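You operate a simulated robot arm through the tools that you are given. There is no shell and no other tool.

The job below is to be done with a simulated robot arm. You get a single attempt, and the scene is never put back.

JOB
Thread the teal bead, then the grey bead onto the teal post and push the white stopper down on them.
Fine: the first lies in the round box, the second on the orange-dot board; turn the box shut again.

Only the result counts: the job must be done as asked and must still hold three seconds after the hand-in. Knocking over, shifting, dropping, spilling or breaking anything else fails it. A push-on lid holds only when it is set on centred and level and pressed home; a screw cap is set on level and turned clockwise until tight.

ROBOT AND FRAMES
A 6-joint arm with a two-finger parallel gripper, fixed in place. Base frame: the origin is at the foot of the arm, x ahead of it, y to its left, z up; the work surface is at about z = 0. Lengths are in cm, angles in degrees, forces in N, time in s.
With the tool pointing down near the work surface it reaches from about 18 to 46 cm from the base axis. Its first joint turns from -70.0 to 70.0 degrees. Payload 1.9 kg.
Tool frame: the origin (TCP) lies between the finger pads and is the grasp point; the fingertips stand 2.3 cm ahead of it; z points along the fingers, y is the line along which they close. Largest opening 9.4 cm; finger width 3.8, thickness 1; the body of the gripper, 5.4 by 9.6 cm, starts 3.9 cm behind the TCP.
Orientation is that of the tool frame in the base frame, as a unit quaternion [w, x, y, z]. With the fingers straight down and closing along the base's y, the tool's x points along the base's -x, its y along +y and its z along -z.

CONTROLS
- The arm moves only by the tool apply_moves. Its argument "series" is a list of rows, each a list of 3 entries, a list of its own where there are three numbers: the turn, a rotation vector about the tool's x, y, z in degrees, then the shift along the tool's x, y, z in m, then the finger opening in m, from 0 to 0.094. In form: [[[wx, wy, wz], [dx, dy, dz], jaw], ...]. A call has 1 to 20 rows; each row is the pose to reach, as a shift and turn from the pose commanded when the call began, along the tool's axes at that moment. A row lasts 0.2 s, in which the tool goes at most 5 cm and 8.6 degrees; a call with a longer step from one row to the next is refused whole, and so is a gripper value outside its range. Where a pose cannot be reached the arm comes as near as it can. A force on the tool above 60 N (or 10 N above the force at the start of the call, whichever is more), or a blocked arm, ends the call early, and 0.2 s more pass. The fingers move at their own pace (about 10.8 cm/s each) and stop on an object; they squeeze with about 37 N. The grip force told is the motor's: it shows also when the fingers shut on nothing. Time passes only in rows, and 0.2 s behind the last, so rows that repeat a pose let the fingers close. It gives the time, the measured TCP pose, the force on the tool (base axes), the opening and the grip force at its end, in the units of the frame above (readings bear some noise), with the torque about the TCP (base axes, N m) and any sound that the robot's microphone picked up.
- Cameras (640 x 400 px; columns grow to the right, rows downward): "scene" is fixed at [6.75, 31.5, 44.33]; the picture's right is [-0.69, -0.72, 0.00], its down [-0.27, 0.26, -0.93] and it looks along [0.67, -0.64, -0.38] (base axes); focal length 218 px, centre (320, 200). "wrist" rides on the gripper at [8.6, 1.6, -7.4] in the tool frame; the picture's right is [-0.18, 0.98, 0.00], its down [-0.58, -0.11, -0.81] and it looks along [-0.79, -0.15, 0.59] (tool axes); focal length 243 px, centre (320, 200). There is no depth. A picture from a camera that has moved, and an enlarged one, comes with that camera's place and axes in the base frame and with its lens.
- grab_frame(camera): a new picture of that camera. It takes no simulated time.
- close_up(camera, box): a new picture of the part [left, top, right, bottom] of that camera's present view, enlarged. It takes no simulated time.
- finish_job(): hands the job in; it is judged then, once.

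Nothing tells you positions but the pictures and the camera data. Unless the task says otherwise, let go and move clear before handing in.

The tools are called after "Emit:" as name(argument=value, ...) on one line, values as JSON. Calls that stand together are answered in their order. apply_moves: Moves the arm, as the interface text tells. Its arguments: {"type":"object","properties":{"series":{"type":"array","items":{"type":"array"}}},"required":["series"]} The other tools are called the same way: grab_frame (camera) takes a picture; close_up (camera, box) takes an enlarged picture of a part of a camera's view; finish_job () hands the job in.

At the start:

```text
clock: 0.0
position: [28.59, -6.11, 37.3]
orientation: [0.0, 0.0, 1.0, 0.0]
force: [0.2, -0.6, 0.2]
moment: [0.02, -0.04, 0.02]
finger_gap: 9.4
finger_force: 0.1
```

scene: 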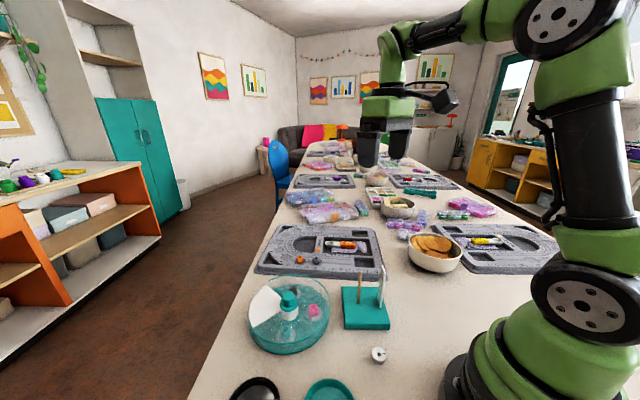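
wrist: 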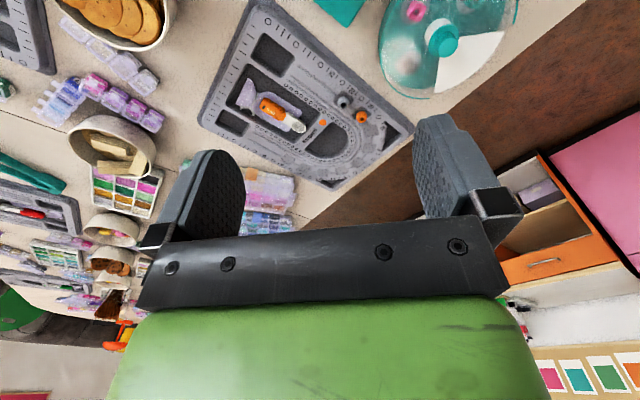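

I see a round rotating box with a teal knob, a teal base with posts, a white stopper and a grey board with beads. I'll look closer before moving.

Emit:
close_up(camera="scene", box=[230, 260, 350, 360])

Emit:
close_up(camera="scene", box=[320, 260, 440, 370])

Emit:
close_up(camera="scene", box=[250, 215, 390, 285])

Emit:
close_up(camera="wrist", box=[190, 0, 420, 190])

Emit:
close_up(camera="wrist", box=[310, 0, 530, 120])

Emit:
close_up(camera="scene", box=[220, 330, 440, 400])

```text
4.00 times, centred on (290, 310) of scene
camera zoom: at [6.75, 31.5, 44.33], right [-0.69, -0.72, 0.0], down [-0.27, 0.26, -0.93], along [0.67, -0.64, -0.38], focal length 873 px, centre (440, -240)
```

zoom: 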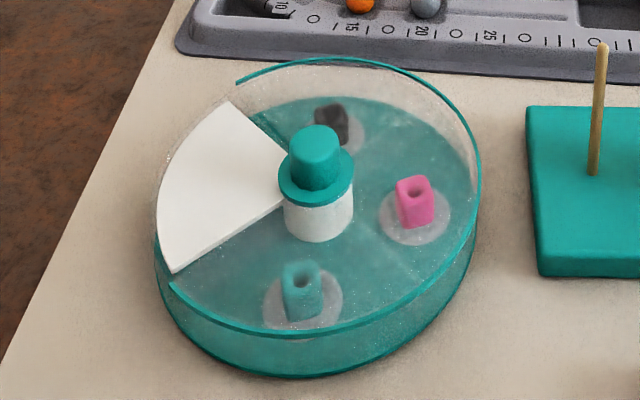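

```text
3.64 times, centred on (380, 315) of scene
camera zoom: at [6.75, 31.5, 44.33], right [-0.69, -0.72, 0.0], down [-0.27, 0.26, -0.93], along [0.67, -0.64, -0.38], focal length 794 px, centre (102, -218)
```

zoom: 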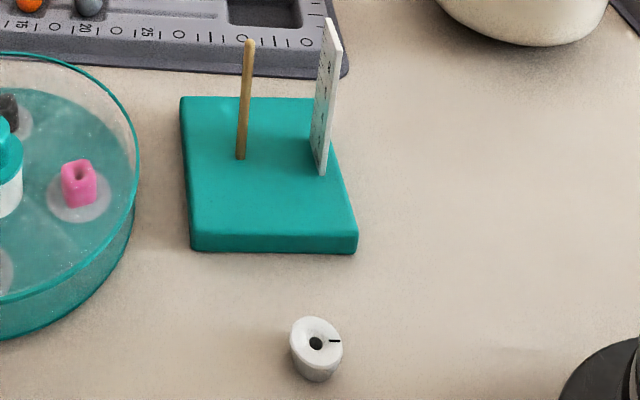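

```text
4.57 times, centred on (320, 250) of scene
camera zoom: at [6.75, 31.5, 44.33], right [-0.69, -0.72, 0.0], down [-0.27, 0.26, -0.93], along [0.67, -0.64, -0.38], focal length 998 px, centre (320, -29)
```

zoom: 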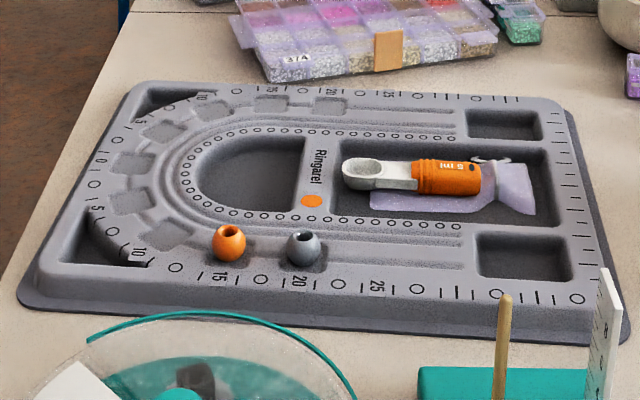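

```text
2.11 times, centred on (305, 95) of wrist
camera zoom: at [20.11, -4.45, 44.76], right [0.18, 0.98, 0.0], down [0.58, -0.11, 0.81], along [0.79, -0.15, -0.59], focal length 511 px, centre (352, 421)
```

zoom: 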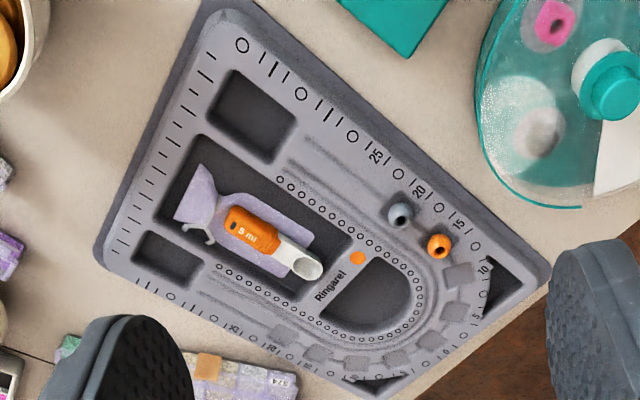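

```text
2.91 times, centred on (420, 60) of wrist
camera zoom: at [20.11, -4.45, 44.76], right [0.18, 0.98, 0.0], down [0.58, -0.11, 0.81], along [0.79, -0.15, -0.59], focal length 706 px, centre (29, 607)
```

zoom: 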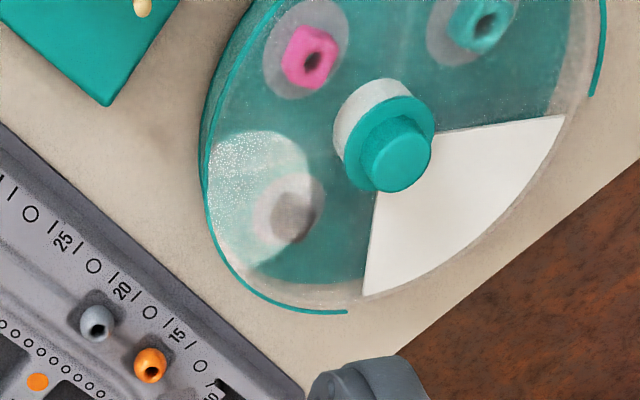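

```text
2.91 times, centred on (330, 365) of scene
camera zoom: at [6.75, 31.5, 44.33], right [-0.69, -0.72, 0.0], down [-0.27, 0.26, -0.93], along [0.67, -0.64, -0.38], focal length 635 px, centre (291, -280)
```

zoom: 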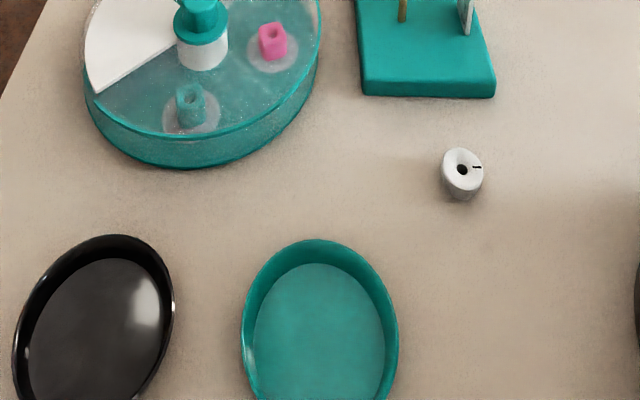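

The lid is clear with an open sector that now sits over a white blank. The teal bead is in the next sector, and the grey bead is on the near board at about (46.6, -4.9). I'll move the wrist camera over the box for a closer look.

Emit:
apply_moves(series=[[[0, 0, 0], [-0.015, 0.029, 0.025], 0.06], [[0, 0, 0], [-0.03, 0.058, 0.05], 0.06], [[0, 0, 0], [-0.045, 0.086, 0.075], 0.06], [[0, 0, 0], [-0.06, 0.115, 0.1], 0.06], [[0, 0, 0], [-0.076, 0.144, 0.125], 0.06], [[0, 0, 0], [-0.091, 0.173, 0.15], 0.06], [[0, 0, 0], [-0.091, 0.173, 0.173], 0.06], [[0, 0, 0], [-0.091, 0.173, 0.173], 0.06]])

Emit:
grab_frame(camera="wrist")

Emit:
grab_frame(camera="scene")

```text
clock: 1.8
position: [37.92, 11.13, 20.2]
orientation: [0.0, 0.0, 1.0, 0.0]
force: [-1.2, -0.6, 0.2]
moment: [0.0, 0.0, 0.01]
finger_gap: 6.04
finger_force: 0.0
```

```text
taken
camera wrist: at [29.41, 12.81, 27.56], right [0.18, 0.98, 0.0], down [0.58, -0.11, 0.81], along [0.79, -0.15, -0.59], focal length 243 px, centre (320, 200)
```

wrist: 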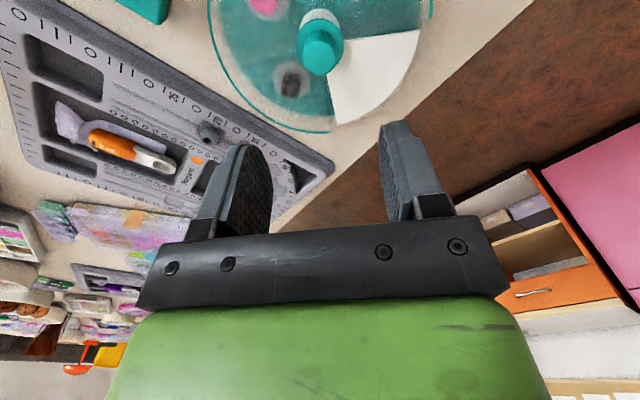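

```text
taken
```

scene: 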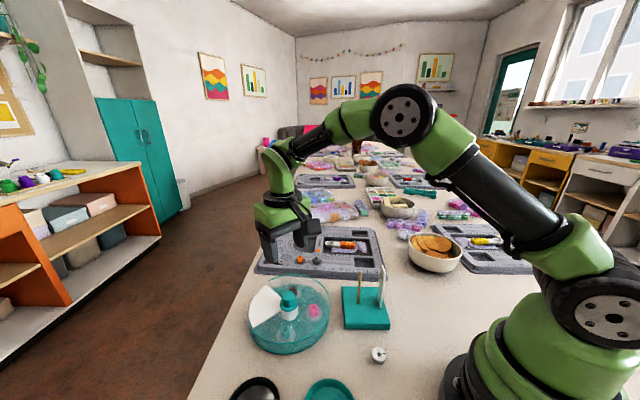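

I'm above the box with the knob in view at the top of the wrist picture. I'll take enlarged views to fix its location.

Emit:
close_up(camera="wrist", box=[200, 0, 440, 140])

Emit:
close_up(camera="wrist", box=[130, 90, 290, 210])

Emit:
close_up(camera="scene", box=[250, 275, 330, 355])

```text
2.67 times, centred on (320, 70) of wrist
camera zoom: at [29.41, 12.81, 27.56], right [0.18, 0.98, 0.0], down [0.58, -0.11, 0.81], along [0.79, -0.15, -0.59], focal length 647 px, centre (320, 547)
```

zoom: 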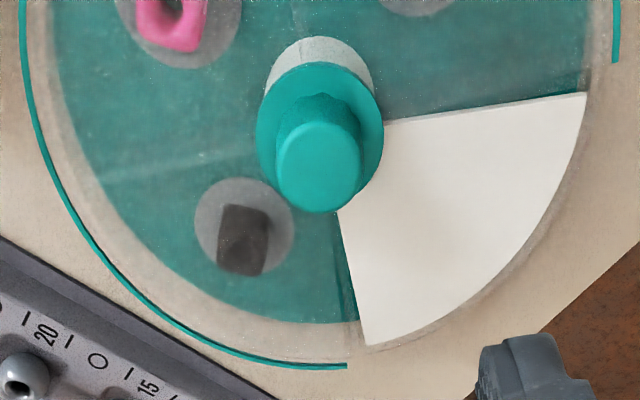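

```text
3.33 times, centred on (210, 150) of wrist
camera zoom: at [29.41, 12.81, 27.56], right [0.18, 0.98, 0.0], down [0.58, -0.11, 0.81], along [0.79, -0.15, -0.59], focal length 809 px, centre (687, 367)
```

zoom: 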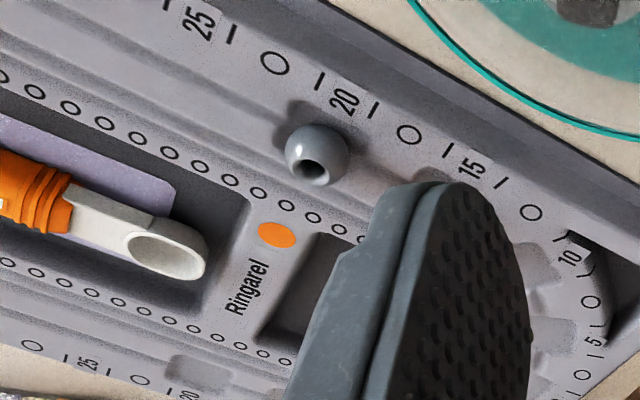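

```text
5.00 times, centred on (290, 315) of scene
camera zoom: at [6.75, 31.5, 44.33], right [-0.69, -0.72, 0.0], down [-0.27, 0.26, -0.93], along [0.67, -0.64, -0.38], focal length 1092 px, centre (470, -375)
```

zoom: 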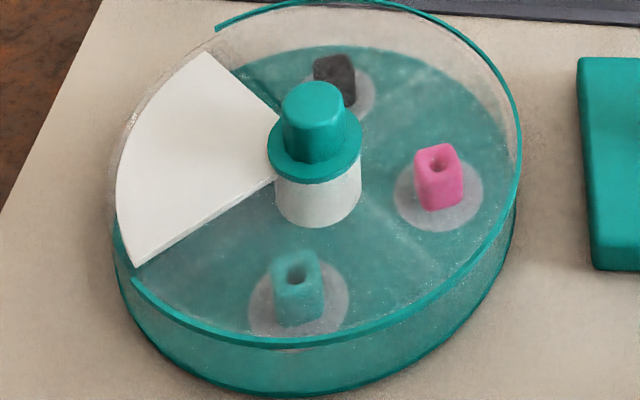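

The knob top is at roughly (38.4, 11.0, 6.3) and the grey bead at roughly (46.7, -4.9, 2.5). I'll back the camera off so the knob is centred, which gives a better triangulation.

Emit:
apply_moves(series=[[[0, 0, 0], [0.04, 0, 0.01], 0.06], [[0, 0, 0], [0.08, 0, 0.03], 0.06], [[0, 0, 0], [0.11, 0, 0.05], 0.06], [[0, 0, 0], [0.11, 0, 0.05], 0.06]])

Emit:
close_up(camera="wrist", box=[240, 60, 400, 160])

Emit:
grab_frame(camera="wrist")

```text
clock: 2.8
position: [26.75, 11.32, 15.09]
orientation: [0.0, 0.0, 1.0, 0.0]
force: [-0.8, 0.2, 0.3]
moment: [0.0, 0.0, -0.01]
finger_gap: 6.01
finger_force: 0.2
```

```text
4.00 times, centred on (320, 110) of wrist
camera zoom: at [18.3, 12.97, 22.54], right [0.18, 0.98, 0.0], down [0.58, -0.11, 0.81], along [0.79, -0.15, -0.59], focal length 970 px, centre (320, 560)
```

zoom: 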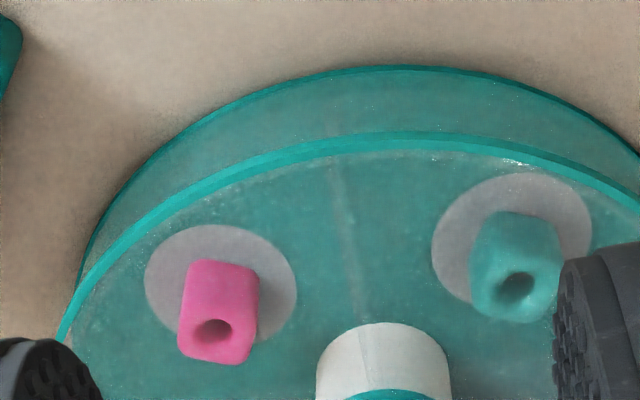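

```text
taken
camera wrist: at [18.3, 12.97, 22.54], right [0.18, 0.98, 0.0], down [0.58, -0.11, 0.81], along [0.79, -0.15, -0.59], focal length 243 px, centre (320, 200)
```

wrist: 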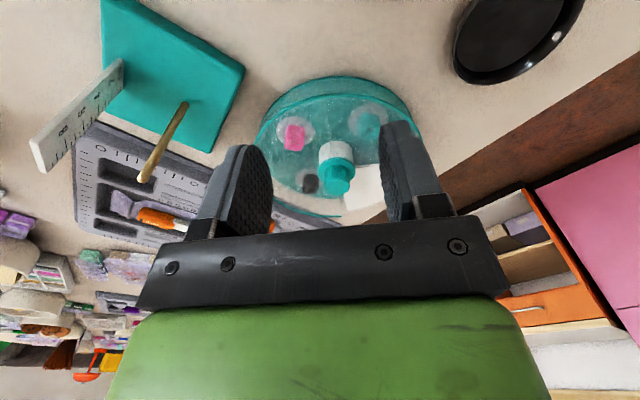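

Everything is now in one view. I'll take close-ups of the knob, the post and the ruler.

Emit:
close_up(camera="wrist", box=[280, 120, 400, 220])

Emit:
close_up(camera="wrist", box=[20, 30, 220, 190])

Emit:
close_up(camera="wrist", box=[250, 70, 430, 190])

```text
4.00 times, centred on (340, 170) of wrist
camera zoom: at [18.3, 12.97, 22.54], right [0.18, 0.98, 0.0], down [0.58, -0.11, 0.81], along [0.79, -0.15, -0.59], focal length 970 px, centre (240, 320)
```

zoom: 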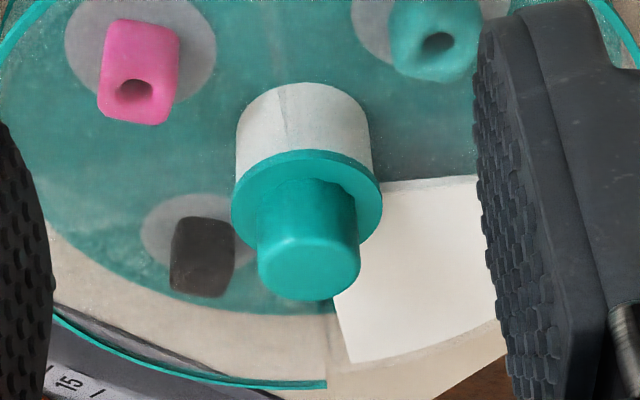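

```text
2.50 times, centred on (120, 110) of wrist
camera zoom: at [18.3, 12.97, 22.54], right [0.18, 0.98, 0.0], down [0.58, -0.11, 0.81], along [0.79, -0.15, -0.59], focal length 606 px, centre (820, 425)
```

zoom: 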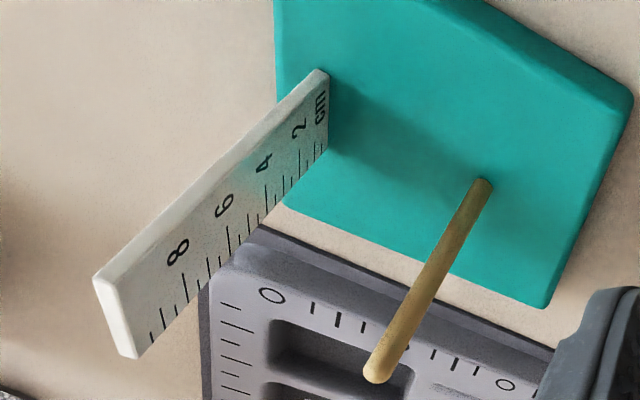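

```text
3.33 times, centred on (340, 130) of wrist
camera zoom: at [18.3, 12.97, 22.54], right [0.18, 0.98, 0.0], down [0.58, -0.11, 0.81], along [0.79, -0.15, -0.59], focal length 809 px, centre (253, 433)
```

zoom: 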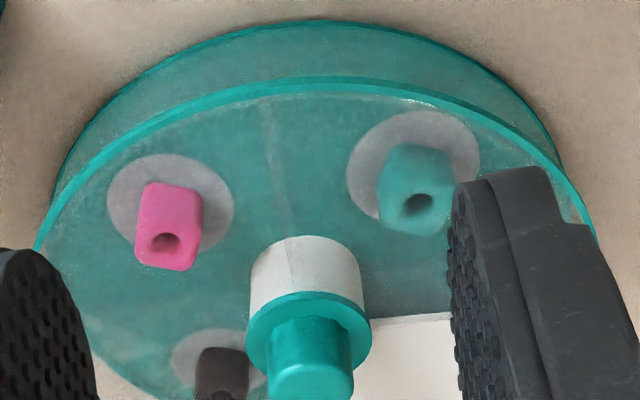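

The knob is centred near (38.6, 11.05), spans about z 4.0 to 5.95, and is about 2.8 cm wide. I'll move above it with the hand turned 45° clockwise, leaving room to turn the lid counter-clockwise.

Emit:
apply_moves(series=[[[0, 0, 7.5], [-0.025, 0, 0.0], 0.06], [[0, 0, 15], [-0.05, 0, 0.0], 0.06], [[0, 0, 22.5], [-0.075, 0, 0], 0.06], [[0, 0, 30], [-0.1, 0, 0.01], 0.06], [[0, 0, 37.5], [-0.119, -0.002, 0.02], 0.06], [[0, 0, 45], [-0.119, -0.002, 0.03], 0.06], [[0, 0, 45], [-0.119, -0.002, 0.03], 0.06]])

Emit:
grab_frame(camera="wrist")

Emit:
close_up(camera="scene", box=[240, 240, 360, 340])

```text
clock: 4.4
position: [38.64, 10.94, 12.13]
orientation: [0.001, 0.384, 0.923, 0.001]
force: [0.4, 0.1, 0.8]
moment: [0.02, -0.01, 0.0]
finger_gap: 6.0
finger_force: 0.0
```

```text
taken
camera wrist: at [33.83, 18.34, 19.54], right [0.83, 0.56, 0.0], down [0.33, -0.49, 0.81], along [0.45, -0.67, -0.59], focal length 243 px, centre (320, 200)
```

wrist: 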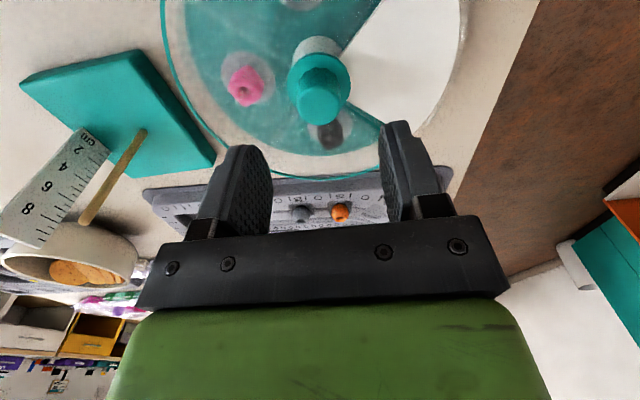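

```text
4.00 times, centred on (300, 290) of scene
camera zoom: at [6.75, 31.5, 44.33], right [-0.69, -0.72, 0.0], down [-0.27, 0.26, -0.93], along [0.67, -0.64, -0.38], focal length 873 px, centre (400, -160)
```

zoom: 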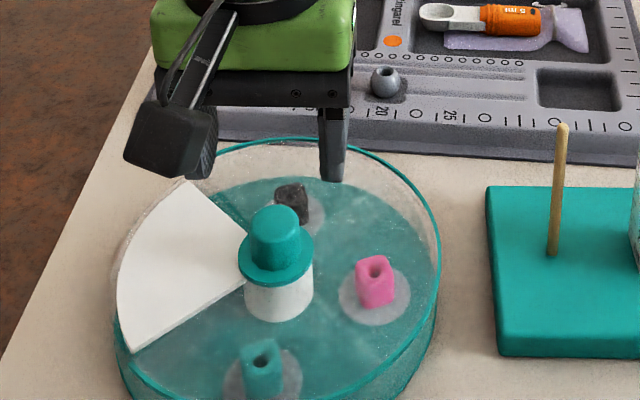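

The knob lines up below the fingers. I'll confirm with a close-up.

Emit:
close_up(camera="wrist", box=[270, 30, 370, 130])

```text
4.00 times, centred on (320, 80) of wrist
camera zoom: at [33.83, 18.34, 19.54], right [0.83, 0.56, 0.0], down [0.33, -0.49, 0.81], along [0.45, -0.67, -0.59], focal length 970 px, centre (320, 680)
```

zoom: 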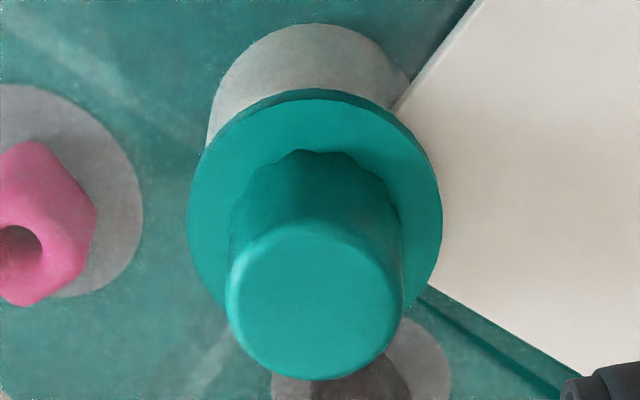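

The knob is centred to within about 1 mm. I'll lower the fingers around it and close.

Emit:
apply_moves(series=[[[0, 0, 0], [0, -0.001, 0.02], 0.06], [[0, 0, 0], [0, -0.001, 0.04], 0.06], [[0, 0, 0], [0, -0.001, 0.053], 0.06], [[0, 0, 0], [0, -0.001, 0.053], 0.04], [[0, 0, 0], [0, -0.001, 0.053], 0.02], [[0, 0, 0], [0, -0.001, 0.053], 0.01], [[0, 0, 0], [0, -0.001, 0.053], 0.01]])

Emit:
close_up(camera="scene", box=[240, 240, 360, 340])

```text
clock: 6.0
position: [38.62, 10.86, 6.82]
orientation: [0.0, 0.383, 0.924, -0.001]
force: [1.4, -0.8, -0.4]
moment: [-0.15, -0.25, 0.04]
finger_gap: 2.68
finger_force: 37.1
```

```text
4.00 times, centred on (300, 290) of scene
camera zoom: at [6.75, 31.5, 44.33], right [-0.69, -0.72, 0.0], down [-0.27, 0.26, -0.93], along [0.67, -0.64, -0.38], focal length 873 px, centre (400, -160)
```

zoom: 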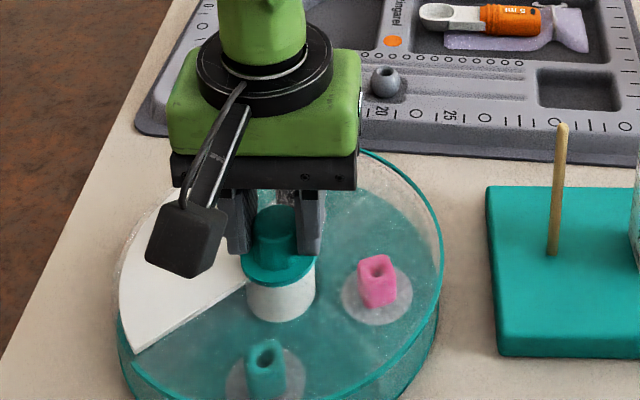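

The knob is gripped at 2.68 cm. I'll turn it counter-clockwise (seen from above) a little first and check what moves.

Emit:
apply_moves(series=[[[0, 0, -6], [0, 0, 0], 0.01], [[0, 0, -12], [0, 0, 0], 0.01], [[0, 0, -18], [0, 0, 0], 0.01], [[0, 0, -18], [0, 0, 0], 0.01]])

Emit:
close_up(camera="scene", box=[240, 250, 360, 350])

```text
clock: 7.0
position: [38.59, 10.78, 6.67]
orientation: [-0.001, 0.232, 0.973, 0.0]
force: [2.5, 0.2, -0.4]
moment: [0.15, 0.19, 0.01]
finger_gap: 2.67
finger_force: 36.4
```

```text
4.00 times, centred on (300, 300) of scene
camera zoom: at [6.75, 31.5, 44.33], right [-0.69, -0.72, 0.0], down [-0.27, 0.26, -0.93], along [0.67, -0.64, -0.38], focal length 873 px, centre (400, -200)
```

zoom: 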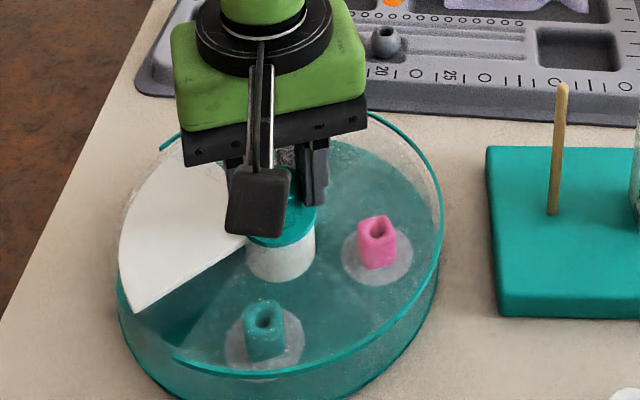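

The lid turns with the knob and the tray stays put. I'll go on to a total of about 90°.

Emit:
apply_moves(series=[[[0, 0, -8], [0, 0, 0], 0.01], [[0, 0, -16], [0, 0, 0], 0.01], [[0, 0, -24], [0, 0, 0], 0.01], [[0, 0, -32], [0, 0, 0], 0.01], [[0, 0, -40], [0, 0, 0], 0.01], [[0, 0, -48], [0, 0, 0], 0.01], [[0, 0, -56], [0, 0, 0], 0.01], [[0, 0, -64], [0, 0, 0], 0.01], [[0, 0, -72], [0, 0, 0], 0.01], [[0, 0, -72], [0, 0, 0], 0.01]])

Emit:
close_up(camera="scene", box=[240, 250, 360, 350])

```text
clock: 9.2
position: [38.42, 11.03, 6.8]
orientation: [0.0, -0.384, 0.923, 0.001]
force: [-13.1, 17.0, 32.8]
moment: [0.48, 0.42, 0.0]
finger_gap: 2.67
finger_force: 36.9
```

```text
4.00 times, centred on (300, 300) of scene
camera zoom: at [6.74, 31.5, 44.34], right [-0.69, -0.72, 0.0], down [-0.27, 0.26, -0.93], along [0.67, -0.64, -0.38], focal length 873 px, centre (400, -200)
```

zoom: 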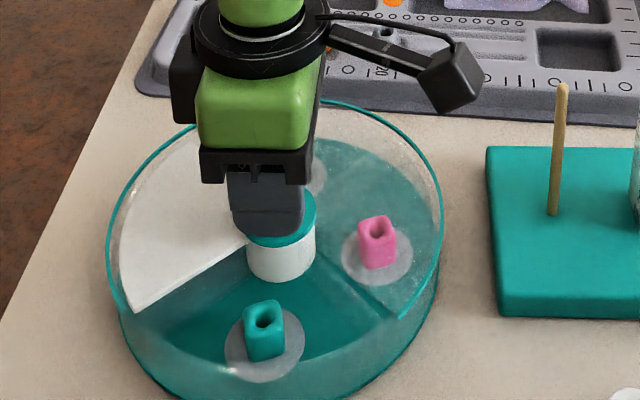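

The open sector is now over the teal bead, but the force reading shows some strain. I'll look before letting go.

Emit:
grab_frame(camera="wrist")

Emit:
close_up(camera="scene", box=[255, 270, 335, 350])

```text
taken
camera wrist: at [31.44, 6.05, 14.21], right [-0.57, 0.82, 0.0], down [0.49, 0.33, 0.81], along [0.67, 0.46, -0.59], focal length 243 px, centre (320, 200)
```

wrist: 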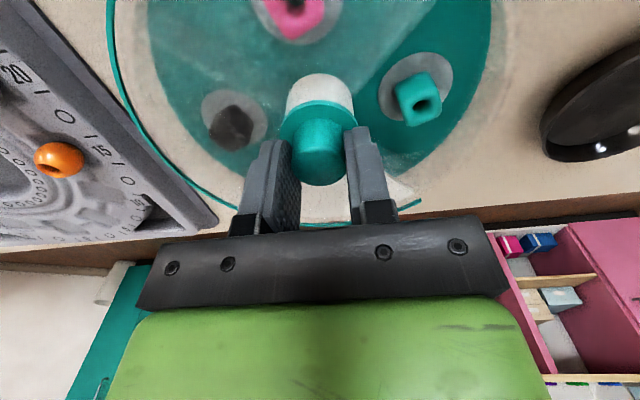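

```text
5.00 times, centred on (295, 310) of scene
camera zoom: at [6.74, 31.5, 44.34], right [-0.69, -0.72, 0.0], down [-0.27, 0.26, -0.93], along [0.67, -0.64, -0.38], focal length 1092 px, centre (445, -350)
```

zoom: 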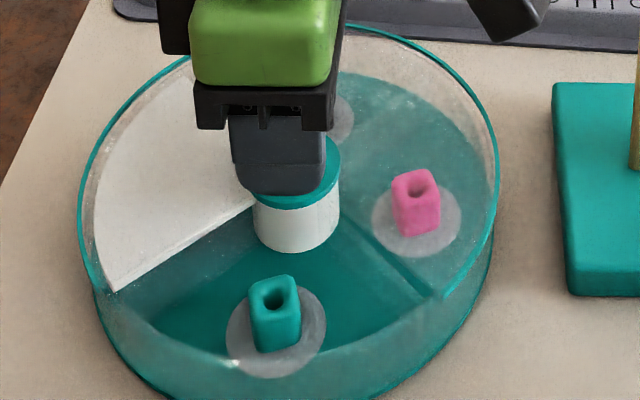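

The sector is open over the teal bead. I'll hold still for a moment to see if the force settles.

Emit:
apply_moves(series=[[[0, 0, 0], [0, 0, 0], 0.01], [[0, 0, 0], [0, 0, 0], 0.01]])

```text
clock: 9.8
position: [38.59, 10.99, 6.65]
orientation: [0.0, -0.383, 0.924, 0.0]
force: [-14.1, 21.3, 32.3]
moment: [0.55, 0.51, 0.0]
finger_gap: 2.68
finger_force: 37.1
```

The force persists, with the tool pressing down and sideways. I'll ease it off gently in the direction of the force.

Emit:
apply_moves(series=[[[0, 0, 0], [-0.0001, 0.0004, -0.0005], 0.01], [[0, 0, 0], [-0.0002, 0.0008, -0.001], 0.01], [[0, 0, 0], [-0.0002, 0.0008, -0.001], 0.01]])

```text
clock: 10.6
position: [38.38, 10.7, 6.82]
orientation: [-0.001, -0.383, 0.924, -0.001]
force: [4.9, 0.8, 0.6]
moment: [0.28, -0.79, -0.05]
finger_gap: 2.68
finger_force: 37.2
```

The strain is gone. I'll release the knob and rise.

Emit:
apply_moves(series=[[[0, 0, 0], [0, 0, 0], 0.035], [[0, 0, 0], [0, 0, 0], 0.06], [[0, 0, 0], [0, 0, 0], 0.06], [[0, 0, 0], [0, 0, -0.03], 0.06], [[0, 0, 0], [0, 0, -0.07], 0.06], [[0, 0, 0], [0, 0, -0.07], 0.06]])

Emit:
grab_frame(camera="wrist")

Emit:
close_up(camera="scene", box=[255, 270, 335, 350])

```text
clock: 12.0
position: [38.33, 11.09, 13.68]
orientation: [0.0, -0.383, 0.924, 0.0]
force: [-1.0, 0.3, 0.0]
moment: [0.02, 0.0, 0.0]
finger_gap: 6.0
finger_force: 0.0
```

```text
taken
camera wrist: at [31.18, 6.13, 21.1], right [-0.57, 0.82, 0.0], down [0.49, 0.33, 0.81], along [0.67, 0.46, -0.59], focal length 243 px, centre (320, 200)
```

wrist: 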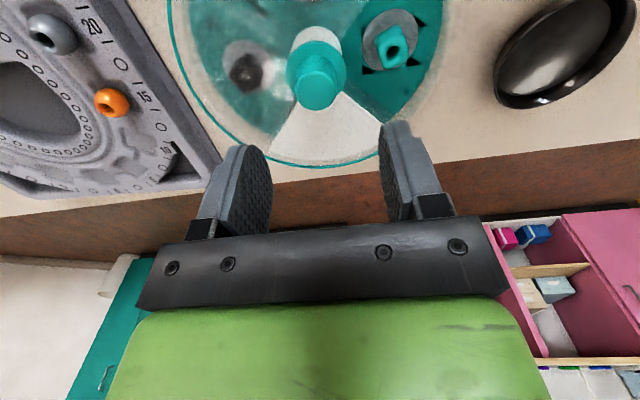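

```text
5.00 times, centred on (295, 310) of scene
camera zoom: at [6.75, 31.5, 44.33], right [-0.69, -0.72, 0.0], down [-0.27, 0.26, -0.93], along [0.67, -0.64, -0.38], focal length 1092 px, centre (445, -350)
```

zoom: 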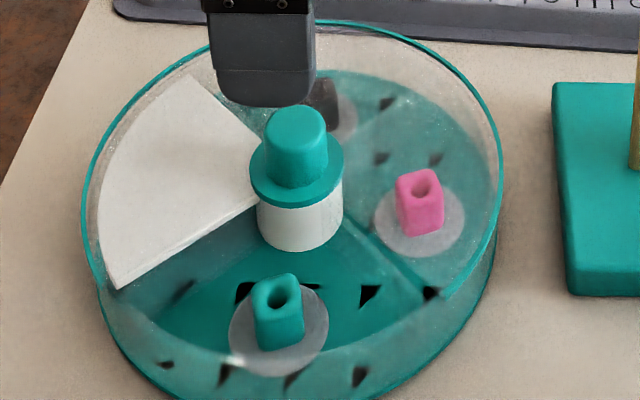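

The lid is open over the teal bead and the hand is clear. Some dark triangles have appeared on the tray floor, so I'll look closer.

Emit:
close_up(camera="wrist", box=[330, 0, 450, 100])

Emit:
close_up(camera="wrist", box=[160, 0, 460, 180])

```text
4.00 times, centred on (390, 50) of wrist
camera zoom: at [31.18, 6.13, 21.1], right [-0.57, 0.82, 0.0], down [0.49, 0.33, 0.81], along [0.67, 0.46, -0.59], focal length 970 px, centre (40, 800)
```

zoom: 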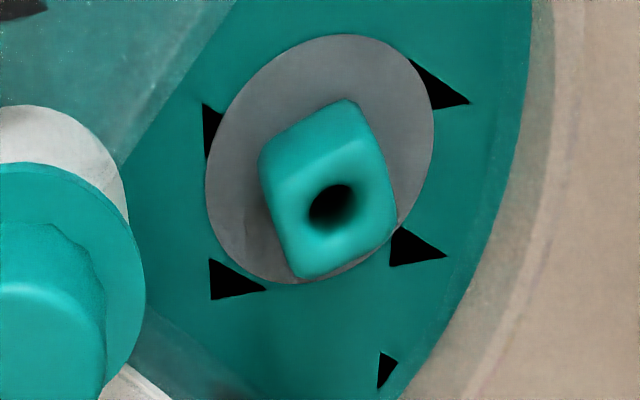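

```text
2.13 times, centred on (310, 90) of wrist
camera zoom: at [31.18, 6.13, 21.1], right [-0.57, 0.82, 0.0], down [0.49, 0.33, 0.81], along [0.67, 0.46, -0.59], focal length 518 px, centre (341, 435)
```

zoom: 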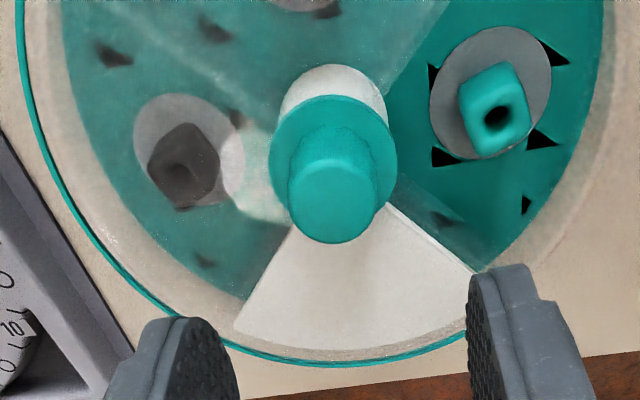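

The dark triangles look like a rendering artefact on the tray floor. The teal bead is at about (34.65, 14.85) with its top near z = 2.3 and its sides facing 66° and 156°. I'll move above it with the closing axis along 66°.

Emit:
apply_moves(series=[[[0, 0, 7.7], [0, 0.01, 0], 0.05], [[0, 0, 15.4], [0, 0.02, 0], 0.04], [[0, 0, 23], [-0.001, 0.03, 0], 0.03], [[0, 0, 30.7], [-0.002, 0.04, 0], 0.03], [[0, 0, 38.4], [-0.002, 0.05, 0], 0.03], [[0, 0, 46], [-0.002, 0.05, 0], 0.03], [[0, 0, 53.7], [-0.002, 0.05, 0], 0.03], [[0, 0, 61.4], [-0.002, 0.05, 0], 0.03], [[0, 0, 69], [-0.002, 0.05, 0.02], 0.03], [[0, 0, 69], [-0.002, 0.05, 0.03], 0.03], [[0, 0, 69], [-0.002, 0.05, 0.03], 0.03]])

Emit:
grab_frame(camera="wrist")

Emit:
close_up(camera="wrist", box=[250, 60, 390, 180])

Emit:
close_up(camera="scene", box=[240, 250, 360, 350])

```text
clock: 14.4
position: [35.13, 14.58, 10.7]
orientation: [0.0, 0.208, 0.978, 0.0]
force: [0.6, 1.1, -0.6]
moment: [0.0, -0.04, -0.02]
finger_gap: 3.03
finger_force: 0.1
```

```text
taken
camera wrist: at [28.05, 19.74, 18.18], right [0.57, 0.82, 0.0], down [0.49, -0.34, 0.81], along [0.66, -0.46, -0.59], focal length 243 px, centre (320, 200)
```

wrist: 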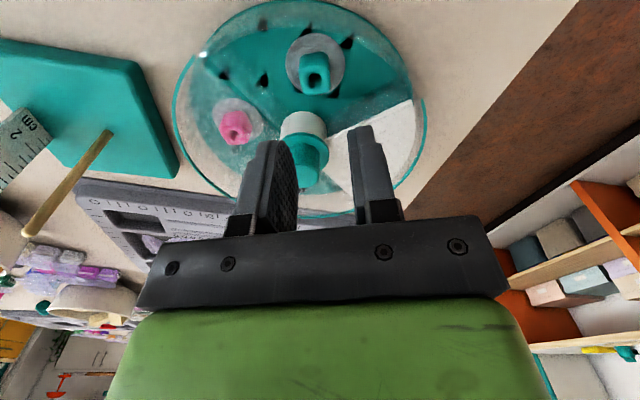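

```text
3.33 times, centred on (320, 120) of wrist
camera zoom: at [28.05, 19.74, 18.18], right [0.57, 0.82, 0.0], down [0.49, -0.34, 0.81], along [0.66, -0.46, -0.59], focal length 809 px, centre (320, 467)
```

zoom: 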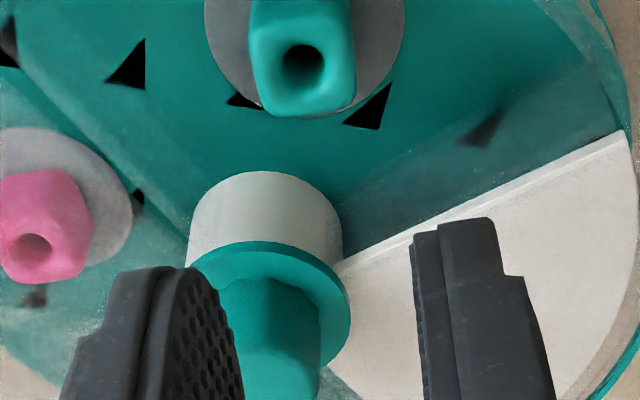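

```text
4.00 times, centred on (300, 300) of scene
camera zoom: at [6.75, 31.5, 44.33], right [-0.69, -0.72, 0.0], down [-0.27, 0.26, -0.93], along [0.67, -0.64, -0.38], focal length 873 px, centre (400, -200)
```

zoom: 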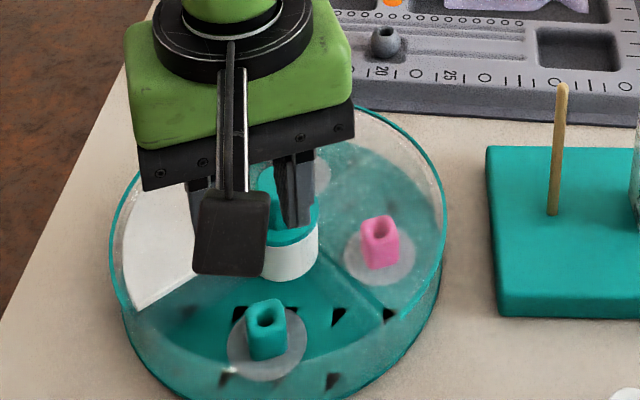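

The hand is aligned with the bead's faces but needs to shift about 2.4 mm sideways. I'll correct that and lower to just above the bead.

Emit:
apply_moves(series=[[[0, 0, 0], [0.0015, -0.0024, 0.02], 0.03], [[0, 0, 0], [0.0015, -0.0024, 0.04], 0.03], [[0, 0, 0], [0.0015, -0.0024, 0.052], 0.03], [[0, 0, 0], [0.0015, -0.0024, 0.052], 0.03]])

Emit:
close_up(camera="wrist", box=[240, 60, 400, 180])

Emit:
close_up(camera="scene", box=[250, 270, 340, 350])

```text
clock: 15.4
position: [34.94, 14.43, 5.46]
orientation: [0.001, 0.208, 0.978, 0.0]
force: [0.7, -0.4, 0.8]
moment: [0.04, -0.01, -0.03]
finger_gap: 2.98
finger_force: 0.1
```

```text
3.33 times, centred on (320, 120) of wrist
camera zoom: at [27.82, 19.54, 12.98], right [0.57, 0.82, 0.0], down [0.49, -0.34, 0.81], along [0.66, -0.46, -0.59], focal length 809 px, centre (320, 467)
```

zoom: 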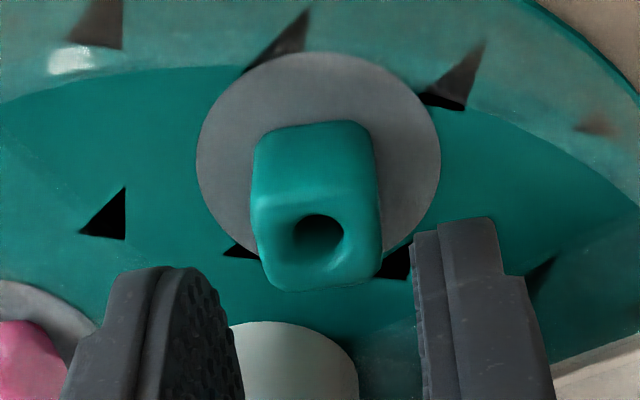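

```text
5.00 times, centred on (295, 310) of scene
camera zoom: at [6.75, 31.5, 44.33], right [-0.69, -0.72, 0.0], down [-0.27, 0.26, -0.93], along [0.67, -0.64, -0.38], focal length 1092 px, centre (445, -350)
```

zoom: 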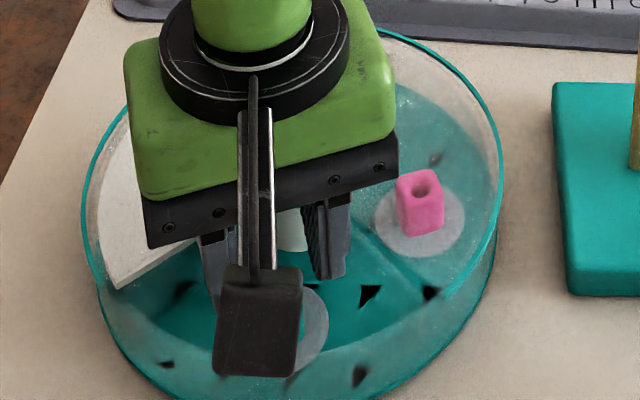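

The bead is centred between the fingers to within 1 mm. I'll lower and grip it.

Emit:
apply_moves(series=[[[0, 0, 0], [0, 0.0005, 0.01], 0.03], [[0, 0, 0], [0, 0.0005, 0.02], 0.03], [[0, 0, 0], [0, 0.0005, 0.0235], 0.03], [[0, 0, 0], [0, 0.0005, 0.0235], 0.03]])

Emit:
close_up(camera="wrist", box=[240, 100, 400, 220])

```text
clock: 16.4
position: [34.93, 14.43, 3.05]
orientation: [0.0, 0.208, 0.978, 0.001]
force: [-0.4, -0.6, 0.1]
moment: [0.03, 0.03, 0.03]
finger_gap: 2.98
finger_force: 0.0
```

```text
3.33 times, centred on (320, 160) of wrist
camera zoom: at [27.81, 19.55, 10.6], right [0.57, 0.82, 0.0], down [0.49, -0.34, 0.81], along [0.66, -0.46, -0.59], focal length 809 px, centre (320, 333)
```

zoom: 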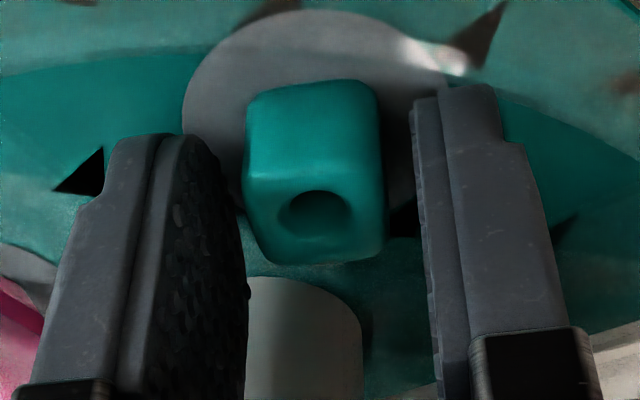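

The bead sits between the fingers with no contact yet. I'll close on it and lift.

Emit:
apply_moves(series=[[[0, 0, 0], [0, 0, 0], 0.02], [[0, 0, 0], [0, 0, 0], 0.01], [[0, 0, 0], [0, 0, 0], 0.01], [[0, 0, 0], [0, 0, 0], 0.01]])

Emit:
close_up(camera="wrist", box=[240, 100, 400, 220])

```text
clock: 17.4
position: [34.94, 14.45, 3.13]
orientation: [0.0, 0.208, 0.978, 0.001]
force: [0.0, -0.3, 0.6]
moment: [-0.01, 0.04, 0.0]
finger_gap: 1.68
finger_force: 37.0
```

```text
3.33 times, centred on (320, 160) of wrist
camera zoom: at [27.81, 19.54, 10.6], right [0.57, 0.82, 0.0], down [0.49, -0.34, 0.81], along [0.66, -0.46, -0.59], focal length 809 px, centre (320, 333)
```

zoom: 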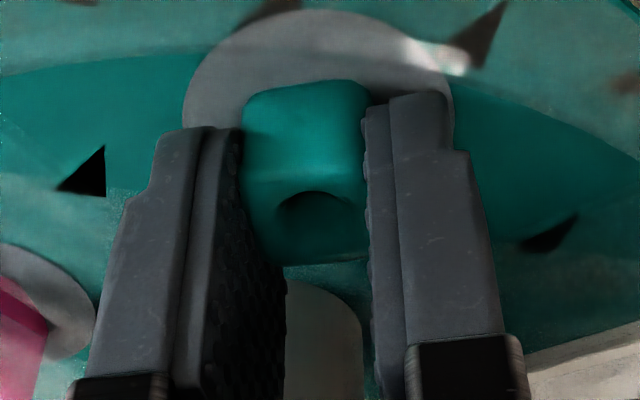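

The bead is firmly held, flush between the pads at 1.68 cm. I'll lift straight out, then carry it high towards the post at about (29.05, -2.3), turning back to yaw 0.

Emit:
apply_moves(series=[[[0, 0, 0], [0, 0, -0.01], 0.01], [[0, 0, 0], [0, 0, -0.04], 0.01], [[0, 0, 0], [0, 0, -0.08], 0.01], [[0, 0, 0], [0, 0, -0.12], 0.01], [[0, 0, 0], [0, 0, -0.16], 0.01], [[0, 0, 0], [0, 0, -0.17], 0.01], [[0, 0, -6], [-0.004, -0.04, -0.17], 0.01], [[0, 0, -12], [-0.008, -0.08, -0.17], 0.01], [[0, 0, -18], [-0.012, -0.12, -0.17], 0.01], [[0, 0, -24], [-0.016, -0.155, -0.17], 0.01], [[0, 0, -24], [-0.0184, -0.1752, -0.17], 0.01], [[0, 0, -24], [-0.0184, -0.1752, -0.15], 0.01], [[0, 0, -24], [-0.0184, -0.1752, -0.13], 0.01], [[0, 0, -24], [-0.0184, -0.1752, -0.13], 0.01]])

Emit:
grab_frame(camera="wrist")

Emit:
grab_frame(camera="scene")

```text
clock: 20.4
position: [29.45, -2.28, 16.09]
orientation: [0.001, 0.0, 1.0, 0.0]
force: [0.2, 0.0, -0.1]
moment: [-0.03, -0.01, -0.01]
finger_gap: 1.7
finger_force: 37.4
```

```text
taken
camera wrist: at [21.01, -0.61, 23.55], right [0.18, 0.98, 0.0], down [0.58, -0.11, 0.81], along [0.79, -0.15, -0.59], focal length 243 px, centre (320, 200)
```

wrist: 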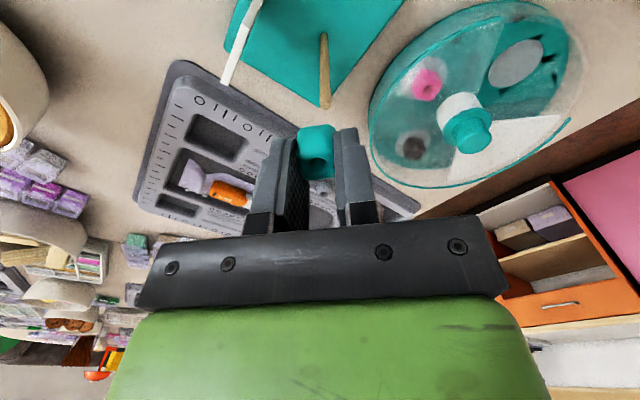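

```text
taken
```

scene: 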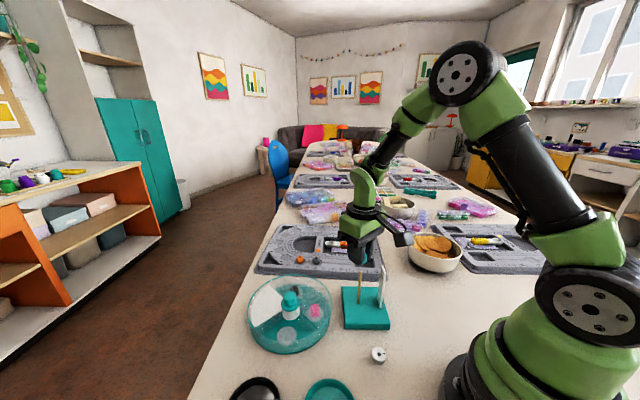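

The teal bead is held above the post at about z = 16. I'll zoom in on both cameras to measure the remaining offset.

Emit:
close_up(camera="wrist", box=[270, 80, 370, 180])

Emit:
close_up(camera="wrist", box=[290, 20, 350, 120])

Emit:
close_up(camera="scene", box=[335, 235, 395, 305])

```text
4.00 times, centred on (320, 130) of wrist
camera zoom: at [21.01, -0.61, 23.55], right [0.18, 0.98, 0.0], down [0.58, -0.11, 0.81], along [0.79, -0.15, -0.59], focal length 970 px, centre (320, 480)
```

zoom: 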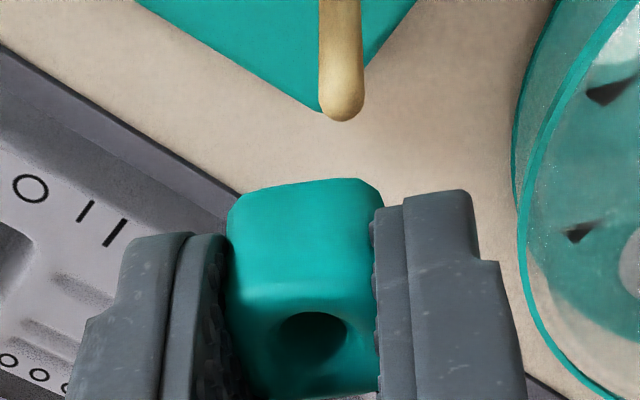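

```text
4.00 times, centred on (320, 70) of wrist
camera zoom: at [21.01, -0.61, 23.55], right [0.18, 0.98, 0.0], down [0.58, -0.11, 0.81], along [0.79, -0.15, -0.59], focal length 970 px, centre (320, 720)
```

zoom: 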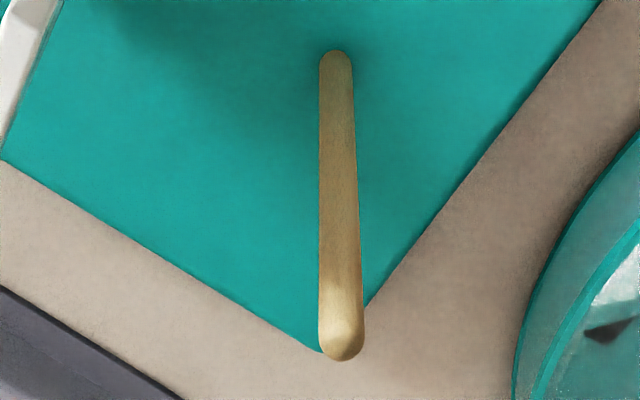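

```text
5.71 times, centred on (365, 270) of scene
camera zoom: at [6.75, 31.5, 44.33], right [-0.69, -0.72, 0.0], down [-0.27, 0.26, -0.93], along [0.67, -0.64, -0.38], focal length 1248 px, centre (63, -200)
```

zoom: 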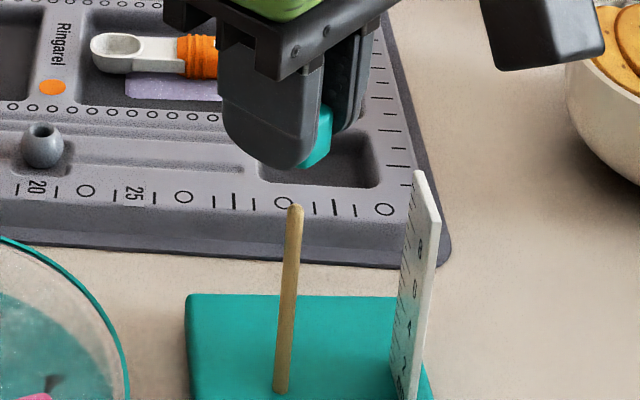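

The wrist picture puts the post about 4 mm to the tool's +y side and 1 mm towards the camera. I'll apply most of that, come down closer and measure again.

Emit:
apply_moves(series=[[[0, 0, 0], [0.0013, 0.0035, 0.005], 0.01], [[0, 0, 0], [0.0013, 0.0035, 0.015], 0.01], [[0, 0, 0], [0.0013, 0.0035, 0.015], 0.01]])

Emit:
close_up(camera="wrist", box=[280, 80, 360, 180])

Emit:
close_up(camera="scene", box=[335, 235, 395, 305])

```text
clock: 21.2
position: [29.31, -1.9, 14.59]
orientation: [0.001, 0.0, 1.0, 0.0]
force: [0.2, -0.4, 1.0]
moment: [0.01, 0.02, 0.01]
finger_gap: 1.75
finger_force: 36.9
```

```text
4.00 times, centred on (320, 130) of wrist
camera zoom: at [20.8, -0.23, 22.07], right [0.18, 0.98, 0.0], down [0.58, -0.11, 0.81], along [0.79, -0.15, -0.59], focal length 970 px, centre (320, 480)
```

zoom: 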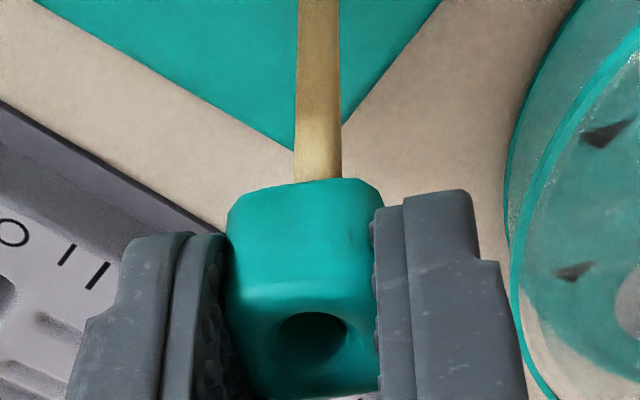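

```text
5.71 times, centred on (365, 270) of scene
camera zoom: at [6.75, 31.5, 44.33], right [-0.69, -0.72, 0.0], down [-0.27, 0.26, -0.93], along [0.67, -0.64, -0.38], focal length 1248 px, centre (63, -200)
```

zoom: 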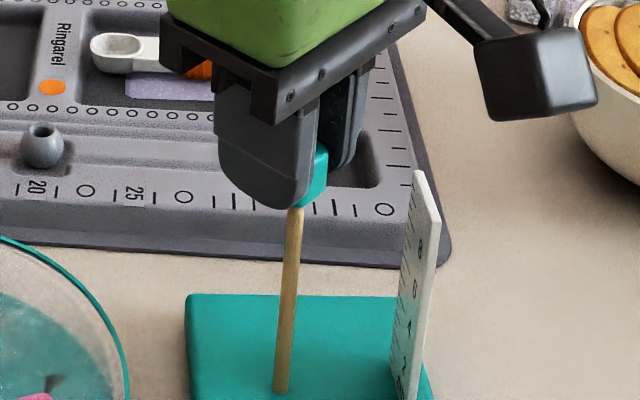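

The alignment is within about 1 mm. I'll apply the last small correction and lower slowly until the bead should meet the post tip.

Emit:
apply_moves(series=[[[0, 0, 0], [0.0006, 0.0008, 0.004], 0.01], [[0, 0, 0], [0.0006, 0.0008, 0.008], 0.01], [[0, 0, 0], [0.0006, 0.0008, 0.011], 0.01], [[0, 0, 0], [0.0006, 0.0008, 0.014], 0.01], [[0, 0, 0], [0.0006, 0.0008, 0.017], 0.01]])

Emit:
close_up(camera="wrist", box=[280, 80, 360, 180])

Emit:
close_up(camera="scene", box=[335, 235, 395, 305])

```text
clock: 22.4
position: [29.26, -1.93, 13.02]
orientation: [-0.001, 0.001, 1.0, 0.0]
force: [-3.2, 0.1, 2.1]
moment: [0.0, 0.09, 0.02]
finger_gap: 1.7
finger_force: 37.2
```

```text
4.00 times, centred on (320, 130) of wrist
camera zoom: at [20.77, -0.18, 20.44], right [0.18, 0.98, 0.0], down [0.58, -0.11, 0.81], along [0.79, -0.15, -0.59], focal length 970 px, centre (320, 480)
```

zoom: 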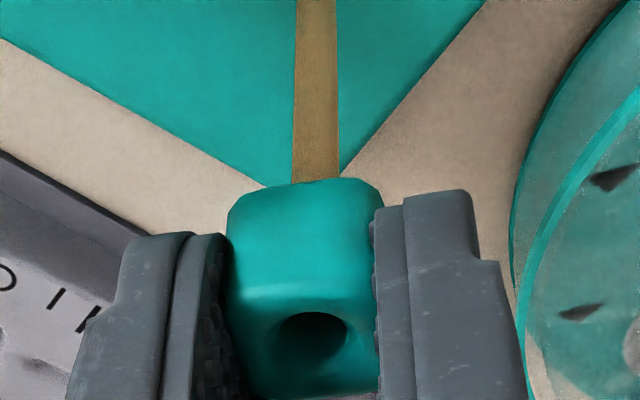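

```text
5.71 times, centred on (365, 270) of scene
camera zoom: at [6.75, 31.5, 44.33], right [-0.69, -0.72, 0.0], down [-0.27, 0.26, -0.93], along [0.67, -0.64, -0.38], focal length 1248 px, centre (63, -200)
```

zoom: 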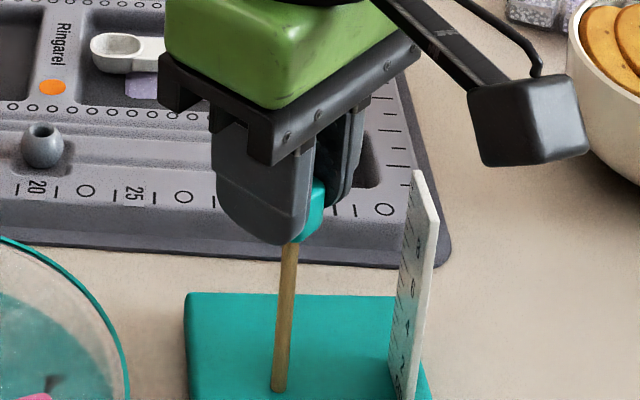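

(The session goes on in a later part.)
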